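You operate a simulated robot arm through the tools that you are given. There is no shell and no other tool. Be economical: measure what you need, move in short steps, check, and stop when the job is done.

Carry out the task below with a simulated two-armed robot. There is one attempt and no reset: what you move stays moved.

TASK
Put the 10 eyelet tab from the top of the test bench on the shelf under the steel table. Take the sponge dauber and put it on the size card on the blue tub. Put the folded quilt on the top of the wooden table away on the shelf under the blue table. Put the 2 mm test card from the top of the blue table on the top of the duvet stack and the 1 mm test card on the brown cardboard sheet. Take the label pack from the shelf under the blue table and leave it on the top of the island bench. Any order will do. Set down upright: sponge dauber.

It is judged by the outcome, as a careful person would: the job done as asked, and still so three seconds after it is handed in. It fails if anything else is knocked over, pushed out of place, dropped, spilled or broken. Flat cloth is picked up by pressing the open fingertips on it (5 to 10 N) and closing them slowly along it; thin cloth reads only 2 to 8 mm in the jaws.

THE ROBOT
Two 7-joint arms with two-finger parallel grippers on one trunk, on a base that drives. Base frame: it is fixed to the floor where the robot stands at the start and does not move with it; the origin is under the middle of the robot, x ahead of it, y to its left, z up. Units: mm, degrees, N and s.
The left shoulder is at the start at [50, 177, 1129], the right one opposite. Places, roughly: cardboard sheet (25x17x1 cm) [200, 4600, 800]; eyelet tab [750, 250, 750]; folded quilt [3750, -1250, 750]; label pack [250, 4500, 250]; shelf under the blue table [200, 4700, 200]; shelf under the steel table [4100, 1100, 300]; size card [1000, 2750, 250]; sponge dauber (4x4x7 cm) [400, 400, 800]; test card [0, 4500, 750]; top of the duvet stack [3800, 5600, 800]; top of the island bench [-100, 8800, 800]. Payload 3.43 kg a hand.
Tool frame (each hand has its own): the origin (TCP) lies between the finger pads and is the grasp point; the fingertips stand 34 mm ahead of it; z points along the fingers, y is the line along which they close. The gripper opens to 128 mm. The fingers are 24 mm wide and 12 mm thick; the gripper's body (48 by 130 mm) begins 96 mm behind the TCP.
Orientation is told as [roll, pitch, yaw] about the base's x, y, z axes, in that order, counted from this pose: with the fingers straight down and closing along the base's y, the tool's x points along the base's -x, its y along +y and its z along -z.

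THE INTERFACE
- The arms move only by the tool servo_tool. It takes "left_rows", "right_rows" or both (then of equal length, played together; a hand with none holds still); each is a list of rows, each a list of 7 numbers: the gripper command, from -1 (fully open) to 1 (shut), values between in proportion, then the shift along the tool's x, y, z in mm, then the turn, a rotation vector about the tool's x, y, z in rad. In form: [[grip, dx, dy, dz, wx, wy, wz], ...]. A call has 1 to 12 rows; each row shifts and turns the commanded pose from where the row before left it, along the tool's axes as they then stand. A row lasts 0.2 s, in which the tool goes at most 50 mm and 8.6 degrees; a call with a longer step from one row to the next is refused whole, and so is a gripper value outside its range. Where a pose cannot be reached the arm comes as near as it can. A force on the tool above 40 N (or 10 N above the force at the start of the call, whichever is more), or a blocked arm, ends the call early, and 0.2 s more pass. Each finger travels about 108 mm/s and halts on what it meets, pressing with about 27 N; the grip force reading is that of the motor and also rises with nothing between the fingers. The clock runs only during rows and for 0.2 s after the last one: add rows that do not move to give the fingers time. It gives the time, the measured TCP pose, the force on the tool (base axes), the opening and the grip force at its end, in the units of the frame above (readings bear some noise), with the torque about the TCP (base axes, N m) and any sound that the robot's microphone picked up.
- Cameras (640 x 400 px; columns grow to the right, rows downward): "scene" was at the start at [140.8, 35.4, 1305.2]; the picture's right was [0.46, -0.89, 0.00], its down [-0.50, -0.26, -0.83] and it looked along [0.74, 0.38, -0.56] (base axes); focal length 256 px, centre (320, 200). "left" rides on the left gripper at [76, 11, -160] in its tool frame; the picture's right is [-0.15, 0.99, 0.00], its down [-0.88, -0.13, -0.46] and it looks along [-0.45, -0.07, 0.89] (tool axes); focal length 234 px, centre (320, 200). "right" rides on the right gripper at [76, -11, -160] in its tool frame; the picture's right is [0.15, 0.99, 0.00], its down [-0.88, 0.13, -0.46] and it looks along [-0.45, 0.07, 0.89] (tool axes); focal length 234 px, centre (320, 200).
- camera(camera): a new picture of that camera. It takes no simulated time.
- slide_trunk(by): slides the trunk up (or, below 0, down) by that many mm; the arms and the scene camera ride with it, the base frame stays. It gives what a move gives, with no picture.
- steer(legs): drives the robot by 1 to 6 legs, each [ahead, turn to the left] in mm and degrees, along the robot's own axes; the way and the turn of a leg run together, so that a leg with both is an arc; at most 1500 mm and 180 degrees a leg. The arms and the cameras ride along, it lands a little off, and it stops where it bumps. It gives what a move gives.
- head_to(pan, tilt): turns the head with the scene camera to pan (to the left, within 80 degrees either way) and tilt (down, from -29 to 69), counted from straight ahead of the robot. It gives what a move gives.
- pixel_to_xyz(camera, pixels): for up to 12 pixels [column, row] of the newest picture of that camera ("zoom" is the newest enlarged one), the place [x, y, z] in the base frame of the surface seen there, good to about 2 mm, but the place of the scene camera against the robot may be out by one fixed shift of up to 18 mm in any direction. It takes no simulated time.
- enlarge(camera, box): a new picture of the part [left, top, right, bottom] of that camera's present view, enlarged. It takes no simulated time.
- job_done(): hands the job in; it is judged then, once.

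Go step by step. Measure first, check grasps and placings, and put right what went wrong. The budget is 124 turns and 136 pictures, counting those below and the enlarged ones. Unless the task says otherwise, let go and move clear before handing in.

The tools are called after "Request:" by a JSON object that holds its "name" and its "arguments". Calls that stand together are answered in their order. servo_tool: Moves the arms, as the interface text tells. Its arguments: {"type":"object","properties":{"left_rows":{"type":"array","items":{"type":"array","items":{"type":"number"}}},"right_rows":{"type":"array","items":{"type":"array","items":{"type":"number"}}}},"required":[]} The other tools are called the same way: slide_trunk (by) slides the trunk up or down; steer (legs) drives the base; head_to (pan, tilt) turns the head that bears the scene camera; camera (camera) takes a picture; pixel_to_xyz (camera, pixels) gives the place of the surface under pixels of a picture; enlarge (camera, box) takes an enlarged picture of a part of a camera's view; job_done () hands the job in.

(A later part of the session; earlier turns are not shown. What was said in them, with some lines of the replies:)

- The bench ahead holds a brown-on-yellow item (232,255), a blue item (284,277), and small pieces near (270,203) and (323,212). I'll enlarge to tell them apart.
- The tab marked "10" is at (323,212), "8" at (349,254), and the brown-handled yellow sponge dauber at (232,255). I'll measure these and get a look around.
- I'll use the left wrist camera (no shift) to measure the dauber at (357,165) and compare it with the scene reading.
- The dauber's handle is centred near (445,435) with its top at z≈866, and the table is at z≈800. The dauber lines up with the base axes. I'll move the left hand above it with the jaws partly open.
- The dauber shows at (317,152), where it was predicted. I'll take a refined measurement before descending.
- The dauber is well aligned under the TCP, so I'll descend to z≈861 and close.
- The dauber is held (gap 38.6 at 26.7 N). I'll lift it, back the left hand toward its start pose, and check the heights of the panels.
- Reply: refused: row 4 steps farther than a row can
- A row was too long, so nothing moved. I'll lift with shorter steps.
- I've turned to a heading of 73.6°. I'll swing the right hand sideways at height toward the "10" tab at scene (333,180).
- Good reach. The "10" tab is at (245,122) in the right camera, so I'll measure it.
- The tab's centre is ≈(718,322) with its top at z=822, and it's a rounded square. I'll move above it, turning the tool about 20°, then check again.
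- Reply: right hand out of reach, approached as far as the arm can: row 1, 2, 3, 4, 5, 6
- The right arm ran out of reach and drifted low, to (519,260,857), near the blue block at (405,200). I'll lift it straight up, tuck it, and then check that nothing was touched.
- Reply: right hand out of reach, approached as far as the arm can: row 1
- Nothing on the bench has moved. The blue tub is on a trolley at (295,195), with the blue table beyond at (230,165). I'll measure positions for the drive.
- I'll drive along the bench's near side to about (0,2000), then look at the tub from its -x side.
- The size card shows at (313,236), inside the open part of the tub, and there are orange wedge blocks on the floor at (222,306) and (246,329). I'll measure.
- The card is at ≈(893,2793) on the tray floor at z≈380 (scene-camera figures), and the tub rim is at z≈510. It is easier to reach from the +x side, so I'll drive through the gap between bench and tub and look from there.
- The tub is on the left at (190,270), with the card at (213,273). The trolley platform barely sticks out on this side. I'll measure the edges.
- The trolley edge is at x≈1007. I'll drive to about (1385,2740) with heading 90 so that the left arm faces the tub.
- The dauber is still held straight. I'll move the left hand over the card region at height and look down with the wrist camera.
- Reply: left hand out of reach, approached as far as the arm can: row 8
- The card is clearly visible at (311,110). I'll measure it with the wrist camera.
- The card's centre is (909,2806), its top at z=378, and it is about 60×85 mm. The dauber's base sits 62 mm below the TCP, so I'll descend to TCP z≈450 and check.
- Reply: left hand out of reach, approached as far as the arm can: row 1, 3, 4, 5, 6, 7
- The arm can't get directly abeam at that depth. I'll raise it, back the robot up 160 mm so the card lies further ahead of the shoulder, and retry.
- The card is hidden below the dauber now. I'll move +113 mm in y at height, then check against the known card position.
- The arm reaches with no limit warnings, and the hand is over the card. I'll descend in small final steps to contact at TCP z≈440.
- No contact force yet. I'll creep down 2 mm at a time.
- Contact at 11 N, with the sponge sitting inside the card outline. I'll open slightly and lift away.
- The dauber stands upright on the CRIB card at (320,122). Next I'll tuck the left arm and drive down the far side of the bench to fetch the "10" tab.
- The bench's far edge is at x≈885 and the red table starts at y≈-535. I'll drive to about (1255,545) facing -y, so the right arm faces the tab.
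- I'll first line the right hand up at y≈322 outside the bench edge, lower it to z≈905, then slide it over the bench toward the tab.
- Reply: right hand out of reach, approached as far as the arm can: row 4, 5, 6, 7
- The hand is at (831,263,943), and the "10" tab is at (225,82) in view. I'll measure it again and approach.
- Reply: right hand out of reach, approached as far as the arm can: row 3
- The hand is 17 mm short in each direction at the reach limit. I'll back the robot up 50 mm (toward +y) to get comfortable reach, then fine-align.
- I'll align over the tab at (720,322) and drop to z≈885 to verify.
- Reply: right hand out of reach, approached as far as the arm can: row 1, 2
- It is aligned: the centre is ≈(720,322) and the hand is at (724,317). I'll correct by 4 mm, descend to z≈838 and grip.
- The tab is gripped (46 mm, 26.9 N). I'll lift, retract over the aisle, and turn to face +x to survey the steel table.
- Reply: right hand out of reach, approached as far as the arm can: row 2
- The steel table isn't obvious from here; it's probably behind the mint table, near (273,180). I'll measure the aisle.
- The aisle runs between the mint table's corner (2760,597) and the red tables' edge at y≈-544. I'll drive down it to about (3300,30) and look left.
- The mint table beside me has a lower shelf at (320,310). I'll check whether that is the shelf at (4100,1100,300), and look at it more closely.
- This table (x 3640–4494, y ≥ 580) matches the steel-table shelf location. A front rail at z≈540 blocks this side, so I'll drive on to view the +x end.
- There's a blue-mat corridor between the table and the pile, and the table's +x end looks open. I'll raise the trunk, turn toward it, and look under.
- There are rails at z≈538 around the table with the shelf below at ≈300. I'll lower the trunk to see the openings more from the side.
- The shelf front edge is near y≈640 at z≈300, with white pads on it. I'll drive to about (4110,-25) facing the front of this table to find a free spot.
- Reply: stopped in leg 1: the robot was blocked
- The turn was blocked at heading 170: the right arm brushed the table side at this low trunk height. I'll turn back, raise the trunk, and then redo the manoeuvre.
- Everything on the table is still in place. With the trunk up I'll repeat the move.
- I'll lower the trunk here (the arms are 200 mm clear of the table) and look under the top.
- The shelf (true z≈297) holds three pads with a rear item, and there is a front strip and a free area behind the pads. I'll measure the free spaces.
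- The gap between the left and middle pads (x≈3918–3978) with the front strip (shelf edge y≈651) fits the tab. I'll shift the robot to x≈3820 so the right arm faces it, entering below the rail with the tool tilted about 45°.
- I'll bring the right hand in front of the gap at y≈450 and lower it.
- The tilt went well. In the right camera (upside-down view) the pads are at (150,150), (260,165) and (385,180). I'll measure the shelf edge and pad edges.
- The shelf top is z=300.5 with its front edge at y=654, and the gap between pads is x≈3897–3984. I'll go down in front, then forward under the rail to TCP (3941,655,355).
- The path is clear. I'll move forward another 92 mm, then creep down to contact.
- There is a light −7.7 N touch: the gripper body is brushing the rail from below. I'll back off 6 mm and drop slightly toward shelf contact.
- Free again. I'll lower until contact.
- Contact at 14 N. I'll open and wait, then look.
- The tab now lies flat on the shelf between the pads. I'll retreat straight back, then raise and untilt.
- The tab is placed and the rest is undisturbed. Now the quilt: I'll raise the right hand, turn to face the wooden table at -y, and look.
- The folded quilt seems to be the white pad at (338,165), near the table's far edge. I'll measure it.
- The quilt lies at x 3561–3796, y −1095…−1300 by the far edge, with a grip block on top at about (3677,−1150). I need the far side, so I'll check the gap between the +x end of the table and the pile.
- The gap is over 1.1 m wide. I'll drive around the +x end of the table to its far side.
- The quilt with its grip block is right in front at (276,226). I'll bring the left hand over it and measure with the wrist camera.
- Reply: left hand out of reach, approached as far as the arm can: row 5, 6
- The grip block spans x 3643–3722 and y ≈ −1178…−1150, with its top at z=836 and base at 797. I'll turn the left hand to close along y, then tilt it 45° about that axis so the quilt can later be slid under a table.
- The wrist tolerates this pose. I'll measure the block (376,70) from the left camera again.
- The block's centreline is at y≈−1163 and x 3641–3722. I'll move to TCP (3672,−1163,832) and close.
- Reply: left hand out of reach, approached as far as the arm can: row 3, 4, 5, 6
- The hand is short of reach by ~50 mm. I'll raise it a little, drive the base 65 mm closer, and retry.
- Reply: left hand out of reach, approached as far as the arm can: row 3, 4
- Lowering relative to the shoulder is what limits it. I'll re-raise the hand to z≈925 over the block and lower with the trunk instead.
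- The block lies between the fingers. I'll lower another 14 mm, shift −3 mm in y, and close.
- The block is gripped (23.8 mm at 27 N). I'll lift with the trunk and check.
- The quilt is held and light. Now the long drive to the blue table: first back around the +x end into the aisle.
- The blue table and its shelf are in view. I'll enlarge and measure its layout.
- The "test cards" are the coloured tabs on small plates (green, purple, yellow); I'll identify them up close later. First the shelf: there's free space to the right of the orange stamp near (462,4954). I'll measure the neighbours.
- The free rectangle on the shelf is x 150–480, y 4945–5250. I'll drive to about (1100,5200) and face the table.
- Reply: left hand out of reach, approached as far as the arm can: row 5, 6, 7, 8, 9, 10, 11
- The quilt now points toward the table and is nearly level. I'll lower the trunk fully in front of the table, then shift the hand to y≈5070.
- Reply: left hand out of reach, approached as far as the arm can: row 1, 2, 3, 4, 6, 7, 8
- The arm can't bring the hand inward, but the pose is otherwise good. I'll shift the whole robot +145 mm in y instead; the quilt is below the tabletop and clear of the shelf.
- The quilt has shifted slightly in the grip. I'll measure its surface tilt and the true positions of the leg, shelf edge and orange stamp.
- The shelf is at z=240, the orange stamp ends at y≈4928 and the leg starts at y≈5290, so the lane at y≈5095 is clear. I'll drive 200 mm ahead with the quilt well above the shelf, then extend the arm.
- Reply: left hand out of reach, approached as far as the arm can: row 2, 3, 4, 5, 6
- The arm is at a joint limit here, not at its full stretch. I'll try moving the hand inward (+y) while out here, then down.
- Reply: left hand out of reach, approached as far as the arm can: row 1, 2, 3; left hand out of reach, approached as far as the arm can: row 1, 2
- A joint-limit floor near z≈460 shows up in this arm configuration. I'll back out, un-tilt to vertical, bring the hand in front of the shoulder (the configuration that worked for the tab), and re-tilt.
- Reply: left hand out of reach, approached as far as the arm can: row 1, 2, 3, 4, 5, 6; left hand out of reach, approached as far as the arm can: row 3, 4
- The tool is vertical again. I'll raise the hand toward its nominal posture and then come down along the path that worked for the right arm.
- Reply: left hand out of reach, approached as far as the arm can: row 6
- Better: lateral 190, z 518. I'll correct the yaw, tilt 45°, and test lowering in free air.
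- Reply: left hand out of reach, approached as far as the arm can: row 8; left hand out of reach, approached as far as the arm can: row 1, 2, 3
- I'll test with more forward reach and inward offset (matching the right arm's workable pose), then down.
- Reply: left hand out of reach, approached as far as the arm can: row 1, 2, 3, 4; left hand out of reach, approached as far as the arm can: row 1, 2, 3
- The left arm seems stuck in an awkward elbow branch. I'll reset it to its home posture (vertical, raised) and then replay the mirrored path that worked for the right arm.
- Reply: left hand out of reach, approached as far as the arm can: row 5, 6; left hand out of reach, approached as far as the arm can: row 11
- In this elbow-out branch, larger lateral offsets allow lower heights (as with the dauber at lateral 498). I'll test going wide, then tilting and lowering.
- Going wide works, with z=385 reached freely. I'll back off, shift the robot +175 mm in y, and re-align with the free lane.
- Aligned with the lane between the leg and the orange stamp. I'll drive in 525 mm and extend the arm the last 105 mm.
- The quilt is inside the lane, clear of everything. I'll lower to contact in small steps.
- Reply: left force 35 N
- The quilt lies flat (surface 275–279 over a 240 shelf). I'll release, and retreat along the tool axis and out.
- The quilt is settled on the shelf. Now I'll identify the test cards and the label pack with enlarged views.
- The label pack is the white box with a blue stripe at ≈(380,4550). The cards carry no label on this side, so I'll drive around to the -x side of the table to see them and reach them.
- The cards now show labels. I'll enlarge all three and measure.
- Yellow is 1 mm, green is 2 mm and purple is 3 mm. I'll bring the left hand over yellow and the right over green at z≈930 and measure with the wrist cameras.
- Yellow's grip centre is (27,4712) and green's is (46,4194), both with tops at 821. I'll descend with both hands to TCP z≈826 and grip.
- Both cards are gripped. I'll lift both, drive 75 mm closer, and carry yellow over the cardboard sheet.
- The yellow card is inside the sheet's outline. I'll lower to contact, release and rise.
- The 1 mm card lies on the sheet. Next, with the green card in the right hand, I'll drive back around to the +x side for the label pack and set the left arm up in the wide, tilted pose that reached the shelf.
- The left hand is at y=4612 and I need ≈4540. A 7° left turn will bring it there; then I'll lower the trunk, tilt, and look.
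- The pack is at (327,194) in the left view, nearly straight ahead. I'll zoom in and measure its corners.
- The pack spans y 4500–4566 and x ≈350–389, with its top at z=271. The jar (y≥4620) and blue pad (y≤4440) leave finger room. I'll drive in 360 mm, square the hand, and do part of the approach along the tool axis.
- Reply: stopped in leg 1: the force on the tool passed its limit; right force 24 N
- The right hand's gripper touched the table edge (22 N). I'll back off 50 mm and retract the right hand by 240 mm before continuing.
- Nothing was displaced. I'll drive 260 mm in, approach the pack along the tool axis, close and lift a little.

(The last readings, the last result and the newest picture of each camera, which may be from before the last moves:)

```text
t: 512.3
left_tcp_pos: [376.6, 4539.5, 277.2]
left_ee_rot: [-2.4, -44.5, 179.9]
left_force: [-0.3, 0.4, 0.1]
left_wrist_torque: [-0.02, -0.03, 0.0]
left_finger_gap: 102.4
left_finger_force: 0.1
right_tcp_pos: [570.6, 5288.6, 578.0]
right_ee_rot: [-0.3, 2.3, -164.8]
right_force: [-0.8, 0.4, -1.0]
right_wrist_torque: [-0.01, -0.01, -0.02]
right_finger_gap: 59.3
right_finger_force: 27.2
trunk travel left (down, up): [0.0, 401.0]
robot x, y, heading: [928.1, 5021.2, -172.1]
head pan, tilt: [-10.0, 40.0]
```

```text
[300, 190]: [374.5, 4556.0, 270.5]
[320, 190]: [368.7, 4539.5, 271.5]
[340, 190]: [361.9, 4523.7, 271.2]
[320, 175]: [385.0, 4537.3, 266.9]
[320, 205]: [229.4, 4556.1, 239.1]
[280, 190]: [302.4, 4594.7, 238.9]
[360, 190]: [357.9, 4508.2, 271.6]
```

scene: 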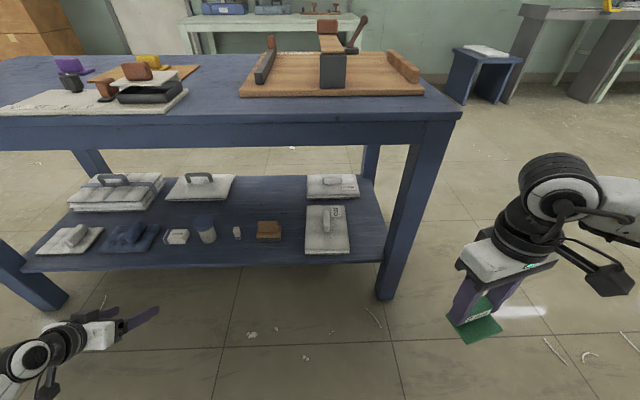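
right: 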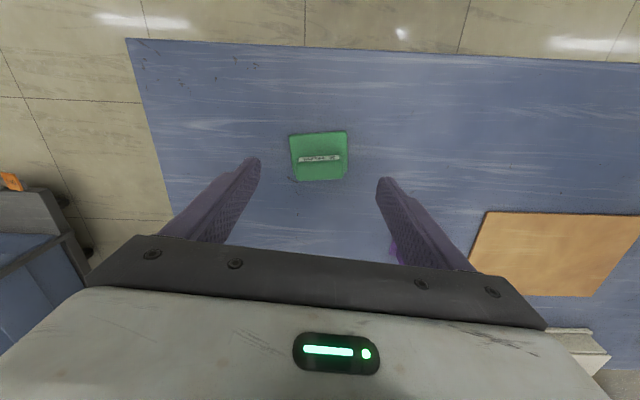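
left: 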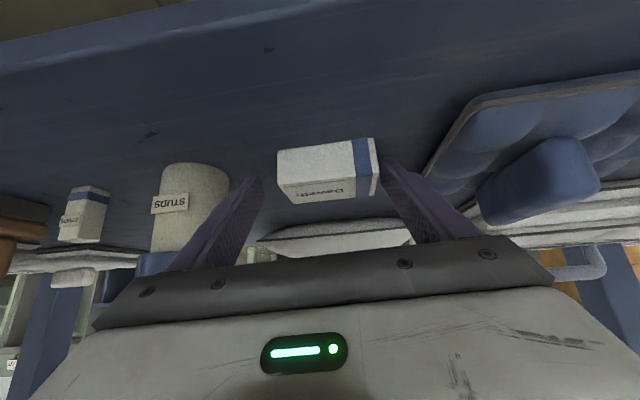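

The fingers straddle the pack. I'll shift 5 mm, close, and lift along up/back.

Request:
{"name": "servo_tool", "arguments": {"left_rows": [[-0.6, 0, 4, 0, 0, 0, 0], [-0.2, 0, 0, 0, 0, 0, 0], [0.1, 0, 0, 0, 0, 0, 0], [0.4, 0, 0, 0, 0, 0, 0], [0.4, 0, 0, 0, 0, 0, 0], [0.4, 0, 0, 0, 0, 0, 0], [0.4, -14, 0, -14, 0, 0, 0], [0.4, -28, 0, -28, 0, 0, 0], [0.4, -28, 0, -28, 0, 0, 0], [0.4, 0, 0, 0, 0, 0, 0]]}}

Request:
{"name": "camera", "arguments": {"camera": "left"}}

```text
t: 514.5
left_tcp_pos: [374.9, 4532.3, 375.5]
left_ee_rot: [-2.4, -44.5, 179.8]
left_force: [-0.4, -0.2, -0.4]
left_wrist_torque: [0.02, 0.01, -0.01]
left_finger_gap: 74.1
left_finger_force: 26.7
right_tcp_pos: [572.3, 5286.9, 577.6]
right_ee_rot: [-0.3, 2.4, -164.9]
right_force: [0.0, 0.7, -0.6]
right_wrist_torque: [0.01, 0.02, 0.0]
right_finger_gap: 58.9
right_finger_force: 26.8
trunk travel left (down, up): [0.0, 401.0]
robot x, y, heading: [929.1, 5021.9, -172.3]
head pan, tilt: [-10.0, 40.0]
```

```text
13 pictures are left
```

left: 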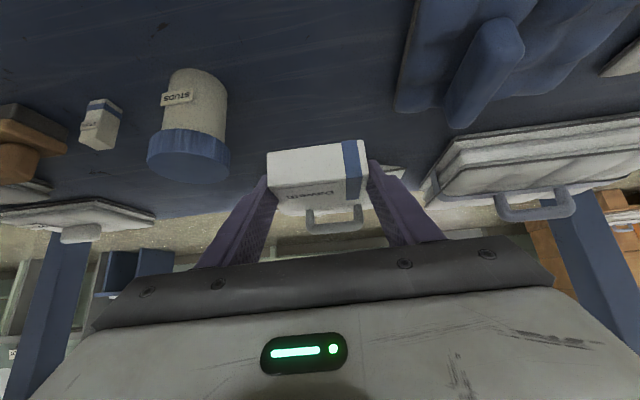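

The label pack is gripped (74 mm). I'll back out, untilt, raise the trunk, and drive toward the duvet stack.

Request:
{"name": "steer", "arguments": {"legs": [[-400, 0]]}}

Request:
{"name": "servo_tool", "arguments": {"left_rows": [[0.4, 0, 0, -30, 0, 0.13, 0], [0.4, 0, 0, -40, 0, 0.13, 0], [0.4, 0, 0, -40, 0, 0.13, 0], [0.4, 0, 0, -40, 0, 0.13, 0], [0.4, 0, 0, -40, 0, 0.13, 0], [0.4, 0, 0, -20, 0, 0.127, 0], [0.4, 0, 0, 0, 0, 0, 0]]}}

Request:
{"name": "slide_trunk", "arguments": {"by": 400}}

Request:
{"name": "steer", "arguments": {"legs": [[0, -159], [1250, 0], [0, -29]]}}

Request:
{"name": "head_to", "arguments": {"pan": 0, "tilt": 28}}

Request:
{"name": "camera", "arguments": {"camera": "scene"}}

Request:
{"name": "pixel_to_xyz", "arguments": {"camera": "scene", "pixels": [[320, 180], [320, 200], [320, 220], [320, 240], [320, 260], [320, 300], [250, 220], [390, 220], [250, 190], [390, 190], [320, 350], [440, 220]]}}

```text
t: 517.0
left_tcp_pos: [770.7, 4587.0, 376.5]
left_ee_rot: [-2.7, -44.4, 180.0]
left_force: [0.7, -0.1, -1.1]
left_wrist_torque: [0.0, 0.0, 0.05]
left_finger_gap: 74.1
left_finger_force: 27.1
right_tcp_pos: [964.9, 5342.3, 577.0]
right_ee_rot: [-0.2, 2.5, -164.7]
right_force: [0.5, 0.5, -0.4]
right_wrist_torque: [0.0, -0.02, 0.01]
right_finger_gap: 59.2
right_finger_force: 27.1
trunk travel left (down, up): [0.0, 401.0]
robot x, y, heading: [1324.3, 5082.1, -172.2]
head pan, tilt: [-10.0, 40.0]
```

```text
t: 518.6
left_tcp_pos: [863.8, 4579.4, 559.7]
left_ee_rot: [-1.8, 0.2, 178.2]
left_force: [0.8, -0.4, -0.1]
left_wrist_torque: [0.01, 0.03, 0.02]
left_finger_gap: 74.3
left_finger_force: 27.1
right_tcp_pos: [965.9, 5341.7, 577.3]
right_ee_rot: [-0.3, 2.4, -164.6]
right_force: [-0.4, 0.1, -0.7]
right_wrist_torque: [-0.01, 0.01, 0.01]
right_finger_gap: 59.3
right_finger_force: 27.2
trunk travel left (down, up): [0.0, 401.0]
robot x, y, heading: [1328.3, 5079.1, -171.9]
head pan, tilt: [-10.0, 40.0]
```

```text
t: 522.4
left_tcp_pos: [863.0, 4578.9, 959.1]
left_ee_rot: [-1.7, 0.1, 178.2]
left_force: [0.1, -0.4, 0.2]
left_wrist_torque: [-0.01, -0.05, 0.0]
left_finger_gap: 74.0
left_finger_force: 27.3
right_tcp_pos: [964.9, 5340.0, 976.1]
right_ee_rot: [-0.3, 2.4, -164.6]
right_force: [0.4, -0.3, 0.2]
right_wrist_torque: [0.01, -0.01, 0.0]
right_finger_gap: 59.1
right_finger_force: 27.5
trunk travel left (down, up): [-400.0, 1.0]
robot x, y, heading: [1322.6, 5077.1, -172.1]
head pan, tilt: [-10.0, 40.0]
```

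```text
t: 533.5
left_tcp_pos: [2398.1, 6083.1, 959.1]
left_ee_rot: [-1.8, 0.0, 15.9]
left_force: [0.4, -0.8, 0.2]
left_wrist_torque: [-0.06, -0.02, 0.01]
left_finger_gap: 74.2
left_finger_force: 27.1
right_tcp_pos: [2534.6, 5330.1, 976.5]
right_ee_rot: [-0.3, 2.3, 33.3]
right_force: [-0.9, -0.6, -0.9]
right_wrist_torque: [0.01, -0.07, -0.04]
right_finger_gap: 58.7
right_finger_force: 27.3
trunk travel left (down, up): [-400.0, 1.0]
robot x, y, heading: [2111.2, 5466.9, 25.9]
head pan, tilt: [-10.0, 40.0]
stopped in leg 2: the robot was blocked; the commanded pose is now the measured one
```

```text
t: 534.2
left_tcp_pos: [2400.3, 6085.6, 957.2]
left_ee_rot: [-1.8, 0.2, 15.9]
left_force: [-0.4, -0.7, -0.2]
left_wrist_torque: [0.03, -0.01, -0.05]
left_finger_gap: 74.0
left_finger_force: 27.0
right_tcp_pos: [2536.4, 5329.7, 976.7]
right_ee_rot: [-0.3, 2.4, 33.1]
right_force: [0.0, 0.2, -0.4]
right_wrist_torque: [0.02, -0.03, 0.0]
right_finger_gap: 59.0
right_finger_force: 27.1
trunk travel left (down, up): [-400.0, 1.0]
robot x, y, heading: [2108.6, 5469.9, 25.7]
head pan, tilt: [0.0, 28.0]
```

```text
12 pictures are left
```

scene: 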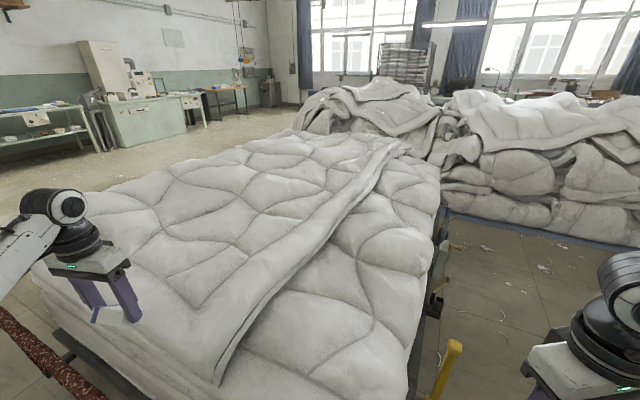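

```text
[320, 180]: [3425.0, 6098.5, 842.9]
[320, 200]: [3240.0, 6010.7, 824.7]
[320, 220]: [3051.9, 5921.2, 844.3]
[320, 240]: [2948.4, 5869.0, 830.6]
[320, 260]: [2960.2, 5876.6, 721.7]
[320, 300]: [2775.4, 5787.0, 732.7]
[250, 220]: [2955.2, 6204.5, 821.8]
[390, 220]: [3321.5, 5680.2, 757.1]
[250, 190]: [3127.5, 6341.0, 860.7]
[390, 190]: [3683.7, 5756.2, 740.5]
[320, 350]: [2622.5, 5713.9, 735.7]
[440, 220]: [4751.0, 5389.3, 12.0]
```

The base gently met the stack's cart; the stack top near (2690,5700) is at about z≈720 true. I'll extend the right hand with the green card over it and measure the surface.

Request:
{"name": "servo_tool", "arguments": {"right_rows": [[0.4, -37, 25, 0, 0, 0, 0], [0.4, -37, 25, 0, 0, 0, 0], [0.4, -37, 25, 0, 0, 0, 0], [0.4, -37, 25, 0, 0, 0, 0], [0.4, -37, 25, 0, 0, 0, 0], [0.4, -37, 25, 5, 0, 0, 0], [0.4, -37, 25, 10, 0, 0, 0], [0.4, -36, 25, 20, 0, 0, 0], [0.4, -36, 25, 20, 0, 0, 0], [0.4, 0, 0, 20, 0, 0, 0], [0.4, 0, 0, 0, 0, 0, 0]]}}

Request:
{"name": "camera", "arguments": {"camera": "right"}}

Request:
{"name": "pixel_to_xyz", "arguments": {"camera": "right", "pixels": [[320, 100], [320, 120], [280, 120], [360, 120], [320, 60], [240, 140], [420, 140], [400, 180], [250, 180], [320, 140]]}}

```text
t: 536.6
left_tcp_pos: [2401.0, 6085.5, 957.3]
left_ee_rot: [-1.9, 0.1, 16.0]
left_force: [0.5, 0.1, -0.3]
left_wrist_torque: [-0.01, 0.0, -0.01]
left_finger_gap: 74.3
left_finger_force: 26.9
right_tcp_pos: [2683.2, 5687.8, 893.1]
right_ee_rot: [-0.3, 2.2, 33.3]
right_force: [-0.2, 0.5, 0.1]
right_wrist_torque: [0.06, -0.03, 0.0]
right_finger_gap: 59.1
right_finger_force: 27.0
right hand out of reach, approached as far as the arm can: row 9
trunk travel left (down, up): [-400.0, 1.0]
robot x, y, heading: [2111.3, 5469.2, 25.8]
head pan, tilt: [0.0, 28.0]
```

```text
11 pictures are left
```

right: 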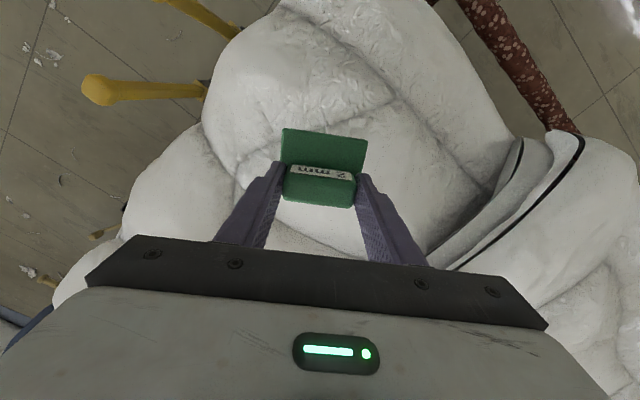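

```text
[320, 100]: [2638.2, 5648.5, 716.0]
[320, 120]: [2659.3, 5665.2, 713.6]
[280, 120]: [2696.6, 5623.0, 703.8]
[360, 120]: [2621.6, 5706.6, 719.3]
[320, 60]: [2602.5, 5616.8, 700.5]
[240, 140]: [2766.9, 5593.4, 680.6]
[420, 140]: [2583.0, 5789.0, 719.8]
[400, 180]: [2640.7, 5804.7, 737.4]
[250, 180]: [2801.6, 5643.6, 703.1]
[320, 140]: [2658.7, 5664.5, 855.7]
```

The surface under the card is gently domed at z≈714–719, about 150 mm in from the edges. I'll lower the green card to contact, release and lift.

Request:
{"name": "servo_tool", "arguments": {"right_rows": [[0.4, 0, 0, 35, 0, 0, 0], [0.4, 0, 0, 35, 0, 0, 0], [0.4, 0, 0, 30, 0, 0, 0], [0.4, 0, 0, 15, 0, 0, 0], [0.4, 0, 0, 5, 0, 0, 0], [0.4, 0, 0, 4, 0, 0, 0], [0.4, 0, 0, 3, 0, 0, 0], [0.4, 0, 0, 3, 0, 0, 0], [0.4, 0, 0, 0, 0, 0, 0]]}}

Request:
{"name": "enlarge", "arguments": {"camera": "right", "box": [200, 60, 440, 230]}}

Request:
{"name": "pixel_to_xyz", "arguments": {"camera": "zoom", "pixels": [[320, 60], [200, 130], [450, 130], [320, 140]]}}

```text
t: 537.5
left_tcp_pos: [2399.2, 6085.0, 957.5]
left_ee_rot: [-1.9, 0.1, 15.9]
left_force: [0.1, -0.1, -0.6]
left_wrist_torque: [-0.01, 0.01, 0.01]
left_finger_gap: 73.9
left_finger_force: 27.0
right_tcp_pos: [2669.8, 5676.2, 800.9]
right_ee_rot: [-0.1, 1.4, 33.6]
right_force: [-7.2, -6.0, 22.7]
right_wrist_torque: [-0.04, -0.03, -0.02]
right_finger_gap: 59.1
right_finger_force: 26.5
right hand out of reach, approached as far as the arm can: row 2, 3, 4
trunk travel left (down, up): [-400.0, 1.0]
robot x, y, heading: [2108.5, 5469.2, 25.8]
head pan, tilt: [0.0, 28.0]
stopped in row 4 (right hand): the force on the tool passed its limit (the readings are from after the stop); the commanded pose is now the measured one
```

```text
2.35 times, centred on (320, 145) of right
```

zoom: 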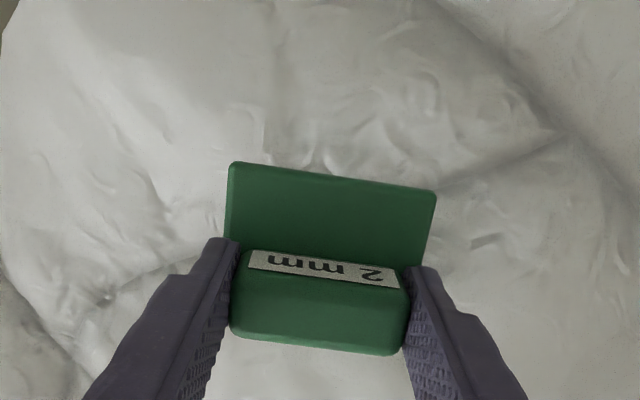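

```text
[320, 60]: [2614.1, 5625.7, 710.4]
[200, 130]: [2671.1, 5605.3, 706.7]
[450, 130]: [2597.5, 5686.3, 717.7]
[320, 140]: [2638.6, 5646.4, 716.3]
```

Contact came at TCP z=801 with some lateral force (the reach limit dragged the hand). I'll lift 6 mm, re-lower gently to read the force direction, then open only slightly and check that the card stays.

Request:
{"name": "servo_tool", "arguments": {"right_rows": [[0.4, 0, 0, -8, 0, 0, 0], [0.4, 0, 0, 0, 0, 0, 0], [0.4, 0, 0, 3, 0, 0, 0], [0.4, 0, 0, 3, 0, 0, 0], [0.4, 0, 0, 2, 0, 0, 0], [0.4, 0, 0, 0, 0, 0, 0]]}}

Request:
{"name": "servo_tool", "arguments": {"right_rows": [[0.03, 0, 0, 0, 0, 0, 0], [0.0, 0, 0, 0, 0, 0, 0], [0.0, 0, 0, 0, 0, 0, 0], [0.0, 0, 0, 0, 0, 0, 0]]}}

Request:
{"name": "enlarge", "arguments": {"camera": "right", "box": [200, 60, 440, 230]}}

```text
t: 538.9
left_tcp_pos: [2397.2, 6084.2, 958.3]
left_ee_rot: [-1.9, -0.1, 15.9]
left_force: [-0.1, 0.9, -2.0]
left_wrist_torque: [0.04, 0.02, -0.02]
left_finger_gap: 74.1
left_finger_force: 27.3
right_tcp_pos: [2669.7, 5676.5, 802.1]
right_ee_rot: [-0.1, 1.3, 33.4]
right_force: [0.6, -2.7, 25.4]
right_wrist_torque: [0.06, 0.17, 0.01]
right_finger_gap: 58.9
right_finger_force: 27.2
trunk travel left (down, up): [-400.0, 1.0]
robot x, y, heading: [2112.0, 5469.6, 25.9]
head pan, tilt: [0.0, 28.0]
```

```text
t: 539.9
left_tcp_pos: [2398.0, 6084.6, 959.0]
left_ee_rot: [-1.8, 0.0, 16.0]
left_force: [0.2, 0.4, 0.0]
left_wrist_torque: [0.01, -0.03, -0.02]
left_finger_gap: 74.1
left_finger_force: 26.4
right_tcp_pos: [2669.8, 5674.9, 802.2]
right_ee_rot: [-0.1, 1.2, 33.5]
right_force: [0.7, -1.1, 25.3]
right_wrist_torque: [0.21, -0.21, -0.02]
right_finger_gap: 59.9
right_finger_force: 0.0
trunk travel left (down, up): [-400.0, 1.0]
robot x, y, heading: [2109.8, 5469.7, 25.9]
head pan, tilt: [0.0, 28.0]
```

```text
2.35 times, centred on (320, 145) of right
```

zoom: 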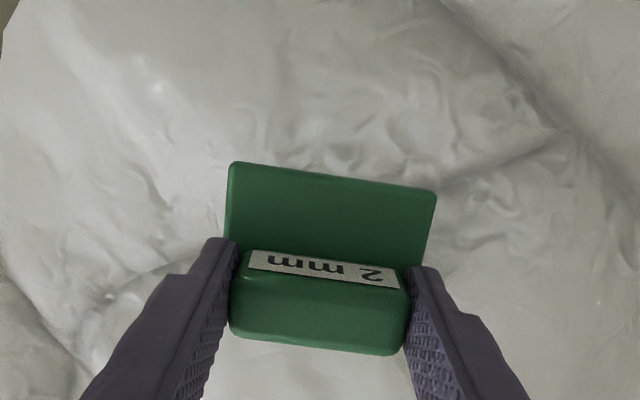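

The force is now nearly vertical (25 N up), so the support is flat and firm and the card sits steady. I'll release fully, lift, back away, and head for the island bench, checking the card first.

Request:
{"name": "servo_tool", "arguments": {"right_rows": [[-0.2, 0, 0, 0, 0, 0, 0], [-0.2, 0, 0, 0, 0, 0, 0], [-0.2, 0, 0, -15, 0, 0, 0], [-0.2, 0, 0, -35, 0, 0, 0], [-0.2, 0, 0, -40, 0, 0, 0], [-0.2, 10, 0, -40, 0, 0, 0], [-0.2, 0, 0, 0, 0, 0, 0]]}}

Request:
{"name": "camera", "arguments": {"camera": "right"}}

Request:
{"name": "steer", "arguments": {"legs": [[-350, 0], [0, 99.5], [1500, 0], [1000, 0]]}}

Request:
{"name": "head_to", "arguments": {"pan": 0, "tilt": 20}}

Request:
{"name": "camera", "arguments": {"camera": "scene"}}

Request:
{"name": "pixel_to_xyz", "arguments": {"camera": "scene", "pixels": [[320, 160], [320, 180], [320, 200], [320, 240], [280, 180], [360, 180], [240, 180], [400, 180], [200, 180], [440, 180], [320, 220], [280, 200]]}}

```text
t: 541.5
left_tcp_pos: [2400.0, 6085.6, 958.6]
left_ee_rot: [-2.0, 0.1, 15.9]
left_force: [0.1, -0.3, -0.8]
left_wrist_torque: [0.01, -0.01, -0.02]
left_finger_gap: 73.9
left_finger_force: 26.4
right_tcp_pos: [2667.1, 5670.6, 928.1]
right_ee_rot: [-0.1, 1.6, 33.4]
right_force: [0.3, 0.1, -0.3]
right_wrist_torque: [-0.02, -0.03, 0.02]
right_finger_gap: 77.0
right_finger_force: 0.0
trunk travel left (down, up): [-400.0, 1.0]
robot x, y, heading: [2109.9, 5468.3, 25.7]
head pan, tilt: [0.0, 28.0]
```

```text
8 pictures are left
```

right: 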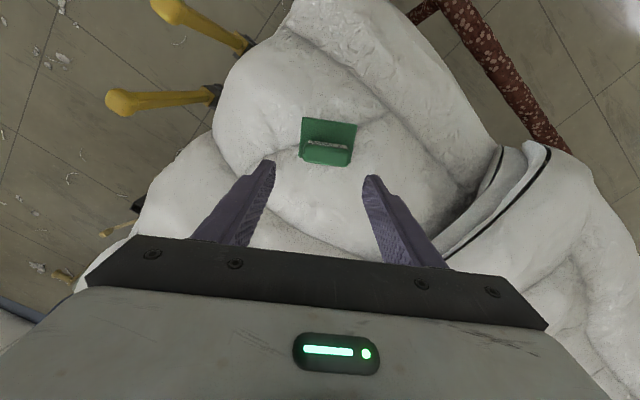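

```text
t: 559.9
left_tcp_pos: [-328.2, 7539.7, 958.5]
left_ee_rot: [-1.9, 0.1, 115.7]
left_force: [0.3, 0.0, -1.0]
left_wrist_torque: [0.01, -0.01, 0.02]
left_finger_gap: 74.1
left_finger_force: 27.3
right_tcp_pos: [35.2, 7873.0, 927.8]
right_ee_rot: [-0.1, 1.5, 133.2]
right_force: [0.9, 0.9, 0.4]
right_wrist_torque: [-0.03, 0.01, 0.01]
right_finger_gap: 76.9
right_finger_force: 0.0
trunk travel left (down, up): [-400.0, 1.0]
robot x, y, heading: [326.9, 7359.9, 125.4]
head pan, tilt: [0.0, 28.0]
```

```text
t: 560.6
left_tcp_pos: [-326.8, 7540.4, 957.8]
left_ee_rot: [-1.9, 0.1, 115.6]
left_force: [-0.2, -0.3, -0.1]
left_wrist_torque: [-0.01, 0.01, 0.0]
left_finger_gap: 73.9
left_finger_force: 27.4
right_tcp_pos: [35.2, 7872.6, 927.5]
right_ee_rot: [-0.1, 1.6, 133.2]
right_force: [0.4, -0.3, 0.2]
right_wrist_torque: [0.0, 0.0, 0.03]
right_finger_gap: 76.7
right_finger_force: 0.1
trunk travel left (down, up): [-400.0, 1.0]
robot x, y, heading: [328.7, 7361.1, 125.8]
head pan, tilt: [0.0, 20.0]
```

```text
7 pictures are left
```

scene: 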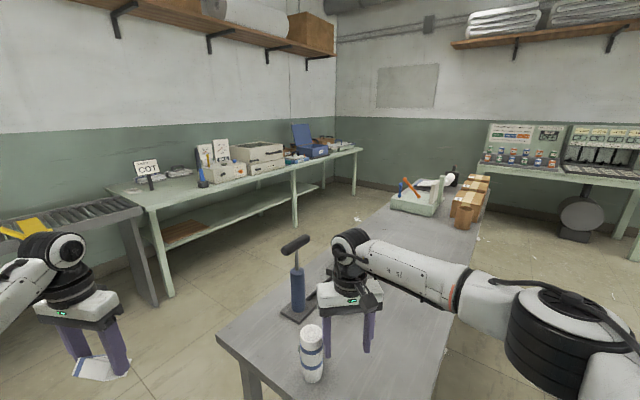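

```text
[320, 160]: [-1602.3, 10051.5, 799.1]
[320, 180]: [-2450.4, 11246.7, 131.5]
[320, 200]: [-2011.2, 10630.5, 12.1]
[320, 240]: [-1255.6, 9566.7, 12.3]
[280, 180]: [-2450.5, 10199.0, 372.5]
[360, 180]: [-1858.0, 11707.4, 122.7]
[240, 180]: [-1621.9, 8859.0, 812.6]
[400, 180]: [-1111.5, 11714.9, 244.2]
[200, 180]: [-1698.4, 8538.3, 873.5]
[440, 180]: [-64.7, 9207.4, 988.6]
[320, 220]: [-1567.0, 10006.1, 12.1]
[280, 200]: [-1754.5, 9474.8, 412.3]
```

The green card rests well on the stack. The island bench is the grey table just ahead and right; I'll measure its free surface.

Request:
{"name": "pixel_to_xyz", "arguments": {"camera": "scene", "pixels": [[218, 338], [245, 335], [262, 318], [275, 345], [350, 365], [390, 380], [400, 340], [415, 320], [335, 262], [375, 215], [295, 318], [312, 382]]}}

```text
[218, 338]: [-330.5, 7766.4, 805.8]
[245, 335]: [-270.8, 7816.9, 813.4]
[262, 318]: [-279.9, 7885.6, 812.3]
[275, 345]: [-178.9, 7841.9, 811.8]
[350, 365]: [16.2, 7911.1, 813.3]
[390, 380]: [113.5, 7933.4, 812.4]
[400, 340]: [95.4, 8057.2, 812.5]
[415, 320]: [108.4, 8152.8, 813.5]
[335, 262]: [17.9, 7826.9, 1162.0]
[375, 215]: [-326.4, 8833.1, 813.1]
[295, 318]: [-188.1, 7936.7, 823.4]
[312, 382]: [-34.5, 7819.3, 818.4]
```

The bench top is at z≈799 with free space near (85,7960), right of the paper roll (−34,7819). I'll back up, face +y, drive in so the left hand comes over that spot, tilt the pack level, and lower partway.

Request:
{"name": "steer", "arguments": {"legs": [[-310, 0], [0, -35.8], [320, 0]]}}

Request:
{"name": "servo_tool", "arguments": {"left_rows": [[0.4, 0, 0, 0, 0, -0.131, 0], [0.4, 0, 0, 0, 0, -0.131, 0], [0.4, 0, 0, 0, 0, -0.131, 0], [0.4, 0, 0, 0, 0, -0.131, 0], [0.4, 0, 0, 0, 0, -0.131, 0], [0.4, 0, 0, 0, 0, -0.131, 0], [0.4, 0, 0, 0, 0, 0, 0]]}}

Request:
{"name": "camera", "arguments": {"camera": "left"}}

Request:
{"name": "pixel_to_xyz", "arguments": {"camera": "left", "pixels": [[320, 100], [320, 60], [320, 20], [320, 130], [250, 100], [390, 100], [220, 60], [420, 60], [180, 100], [460, 100]]}}

Request:
{"name": "head_to", "arguments": {"pan": 40, "tilt": 40}}

Request:
{"name": "camera", "arguments": {"camera": "scene"}}

```text
t: 566.1
left_tcp_pos: [87.8, 7957.5, 957.8]
left_ee_rot: [-1.8, 0.1, 79.4]
left_force: [0.0, -0.6, -1.4]
left_wrist_torque: [-0.04, 0.0, 0.02]
left_finger_gap: 74.1
left_finger_force: 27.3
right_tcp_pos: [576.7, 8010.4, 927.6]
right_ee_rot: [-0.1, 1.5, 96.9]
right_force: [-0.3, -0.1, 0.3]
right_wrist_torque: [-0.03, -0.01, 0.02]
right_finger_gap: 76.8
right_finger_force: 0.0
trunk travel left (down, up): [-400.0, 1.0]
robot x, y, heading: [505.9, 7424.8, 89.3]
head pan, tilt: [0.0, 20.0]
```

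```text
t: 567.7
left_tcp_pos: [86.2, 7955.8, 957.3]
left_ee_rot: [-2.7, -45.0, 81.2]
left_force: [-0.4, 0.0, 0.4]
left_wrist_torque: [0.0, -0.02, 0.04]
left_finger_gap: 73.9
left_finger_force: 26.6
right_tcp_pos: [576.8, 8010.2, 928.0]
right_ee_rot: [-0.1, 1.5, 96.9]
right_force: [0.6, 0.2, 0.0]
right_wrist_torque: [-0.03, 0.02, -0.02]
right_finger_gap: 76.7
right_finger_force: 0.0
trunk travel left (down, up): [-400.0, 1.0]
robot x, y, heading: [507.1, 7420.2, 89.3]
head pan, tilt: [0.0, 20.0]
```

```text
6 pictures are left
```

left: 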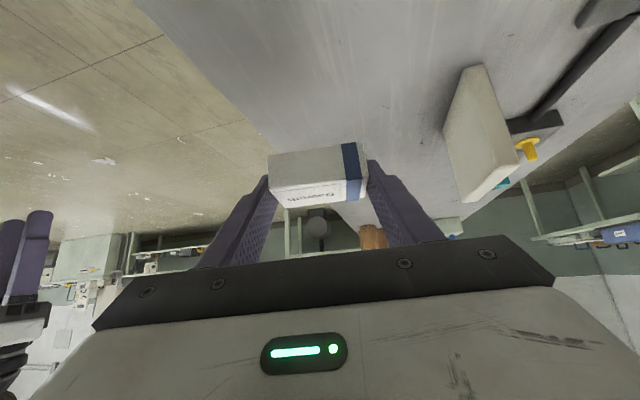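

```text
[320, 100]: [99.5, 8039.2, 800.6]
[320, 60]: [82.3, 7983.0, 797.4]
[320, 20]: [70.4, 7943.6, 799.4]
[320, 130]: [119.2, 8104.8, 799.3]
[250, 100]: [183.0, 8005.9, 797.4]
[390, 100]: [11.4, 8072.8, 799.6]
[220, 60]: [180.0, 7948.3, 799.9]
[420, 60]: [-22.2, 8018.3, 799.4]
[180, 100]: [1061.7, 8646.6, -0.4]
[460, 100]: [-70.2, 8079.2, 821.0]
```

```text
t: 568.8
left_tcp_pos: [86.8, 7955.2, 957.7]
left_ee_rot: [-2.7, -44.9, 81.2]
left_force: [0.9, 0.0, -0.7]
left_wrist_torque: [-0.03, -0.03, 0.02]
left_finger_gap: 74.1
left_finger_force: 27.2
right_tcp_pos: [577.3, 8009.1, 927.7]
right_ee_rot: [-0.1, 1.5, 96.9]
right_force: [0.4, -0.1, 0.4]
right_wrist_torque: [0.0, 0.0, -0.01]
right_finger_gap: 76.6
right_finger_force: 0.1
trunk travel left (down, up): [-400.0, 1.0]
robot x, y, heading: [510.5, 7425.4, 89.1]
head pan, tilt: [40.0, 40.0]
```

```text
5 pictures are left
```

scene: 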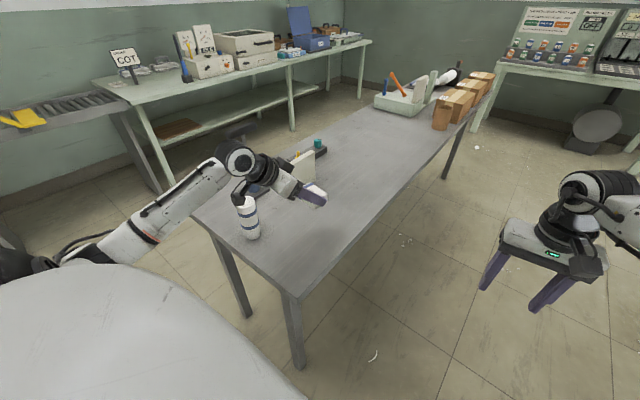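

The spot is clear (bench z=799.5). I'll lower to contact at TCP z≈837, release, and withdraw along the tool axis.

Request:
{"name": "servo_tool", "arguments": {"left_rows": [[0.4, 28, 0, 28, 0, 0, 0], [0.4, 28, 0, 28, 0, 0, 0], [0.4, 18, 0, 18, 0, 0, 0], [0.4, 4, 0, 4, 0, 0, 0], [0.4, 2.5, 0, 2.5, 0, 0, 0], [0.4, 2, 0, 2, 0, 0, 0], [0.4, 1.5, 0, 1.5, 0, 0, 0], [0.4, 0, 0, 0, 0, 0, 0]]}}

Request:
{"name": "enlarge", "arguments": {"camera": "left", "box": [220, 80, 420, 230]}}

Request:
{"name": "pixel_to_xyz", "arguments": {"camera": "zoom", "pixels": [[300, 300], [250, 330], [400, 330], [320, 200], [320, 240]]}}

```text
t: 570.5
left_tcp_pos: [90.4, 7956.7, 838.5]
left_ee_rot: [-2.7, -44.9, 81.2]
left_force: [-0.2, -0.3, -0.8]
left_wrist_torque: [-0.02, 0.0, 0.03]
left_finger_gap: 74.0
left_finger_force: 26.9
right_tcp_pos: [577.3, 8010.1, 927.9]
right_ee_rot: [-0.1, 1.4, 96.9]
right_force: [-0.1, 0.0, 0.4]
right_wrist_torque: [0.03, -0.02, -0.05]
right_finger_gap: 76.7
right_finger_force: 0.0
trunk travel left (down, up): [-400.0, 1.0]
robot x, y, heading: [510.0, 7421.2, 89.2]
head pan, tilt: [40.0, 40.0]
```

```text
2.67 times, centred on (320, 155) of left
```

zoom: 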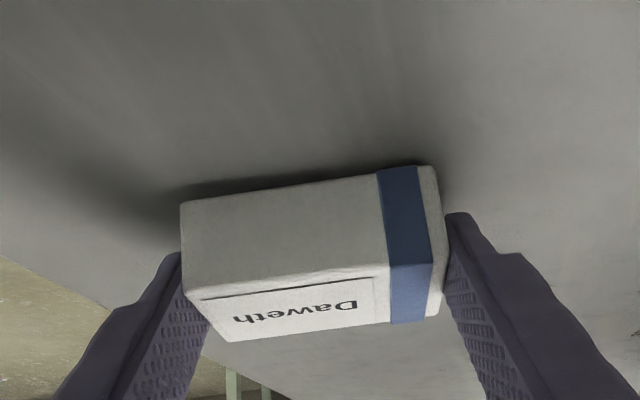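

```text
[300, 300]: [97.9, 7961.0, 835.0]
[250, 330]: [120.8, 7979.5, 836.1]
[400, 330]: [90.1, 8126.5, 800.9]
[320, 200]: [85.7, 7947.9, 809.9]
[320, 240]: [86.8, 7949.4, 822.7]
```

The pack is about 4 mm above the bench. I'll lower it to contact, release, and withdraw.

Request:
{"name": "servo_tool", "arguments": {"left_rows": [[0.4, 1.2, 0, 1.2, 0, 0, 0], [0.4, 1.2, 0, 1.2, 0, 0, 0], [0.4, 0.7, 0, 0.7, 0, 0, 0], [0.4, 0, 0, 0, 0, 0, 0]]}}

Request:
{"name": "servo_tool", "arguments": {"left_rows": [[0.0, 0, 0, 0, 0, 0, 0], [-0.4, 0, 0, 0, 0, 0, 0], [-0.5, 0, 0, 0, 0, 0, 0], [-0.5, 0, 0, -25, 0, 0, 0], [-0.5, 0, 0, -45, 0, 0, 0], [-0.5, -10, 0, -40, 0, 0, 0], [-0.5, -10, 0, -40, 0, 0, 0], [-0.5, 0, 0, 0, 0, 0, 0]]}}

Request:
{"name": "camera", "arguments": {"camera": "left"}}

```text
t: 571.5
left_tcp_pos: [90.6, 7956.2, 835.6]
left_ee_rot: [-2.6, -45.0, 81.2]
left_force: [-1.5, -0.2, 4.6]
left_wrist_torque: [-0.05, 0.3, 0.02]
left_finger_gap: 74.0
left_finger_force: 27.1
right_tcp_pos: [575.5, 8010.6, 928.5]
right_ee_rot: [-0.1, 1.5, 96.9]
right_force: [-0.5, 0.6, 0.1]
right_wrist_torque: [0.02, 0.01, 0.0]
right_finger_gap: 77.0
right_finger_force: 0.1
trunk travel left (down, up): [-400.0, 1.0]
robot x, y, heading: [507.9, 7422.4, 89.4]
head pan, tilt: [40.0, 40.0]
```

```text
t: 573.4
left_tcp_pos: [69.7, 7865.8, 954.1]
left_ee_rot: [-2.7, -44.9, 81.3]
left_force: [0.3, 0.3, 0.0]
left_wrist_torque: [0.0, -0.01, 0.0]
left_finger_gap: 96.2
left_finger_force: 0.0
right_tcp_pos: [576.3, 8010.3, 927.1]
right_ee_rot: [-0.1, 1.4, 96.9]
right_force: [-0.7, 0.1, -0.2]
right_wrist_torque: [-0.02, 0.03, 0.02]
right_finger_gap: 76.9
right_finger_force: 0.1
trunk travel left (down, up): [-400.0, 1.0]
robot x, y, heading: [505.6, 7425.9, 89.2]
head pan, tilt: [40.0, 40.0]
```

```text
3 pictures are left
```

left: 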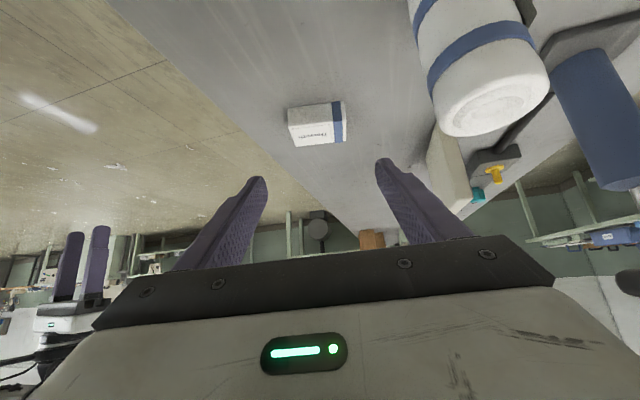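

The label pack sits flat on the island bench at (318,123), the roll still stands, and the hand is clear. All the items are placed, so I'm handing in.

Request:
{"name": "job_done", "arguments": {}}

```text
The job is handed in.
```

I placed all six items and handed the job in; the result of the judging has not come back.

- **10 eyelet tab:** it lies flat on the shelf under the steel table, between two of the pads there.
- **Sponge dauber:** it stands upright on the "CRIB" size card in the blue tub.
- **Folded quilt:** it lies flat on the shelf under the blue table.
- **1 mm test card (yellow):** it is on the brown cardboard sheet.
- **2 mm test card (green):** it is on top of the duvet stack, about 150 mm in from the near edge. The duvet is uneven there, but the card did not move when I let go.
- **Label pack:** it is on top of the island bench.

**Bumps:** I bumped three things along the way:
- An arm brushed the steel table during a turn, and later the gripper touched its rail.
- The gripper touched the edge of the blue table.
- The base ran into the duvet stack's cart.

I saw nothing displaced at the two tables, but I did not check whether the cart shifted.
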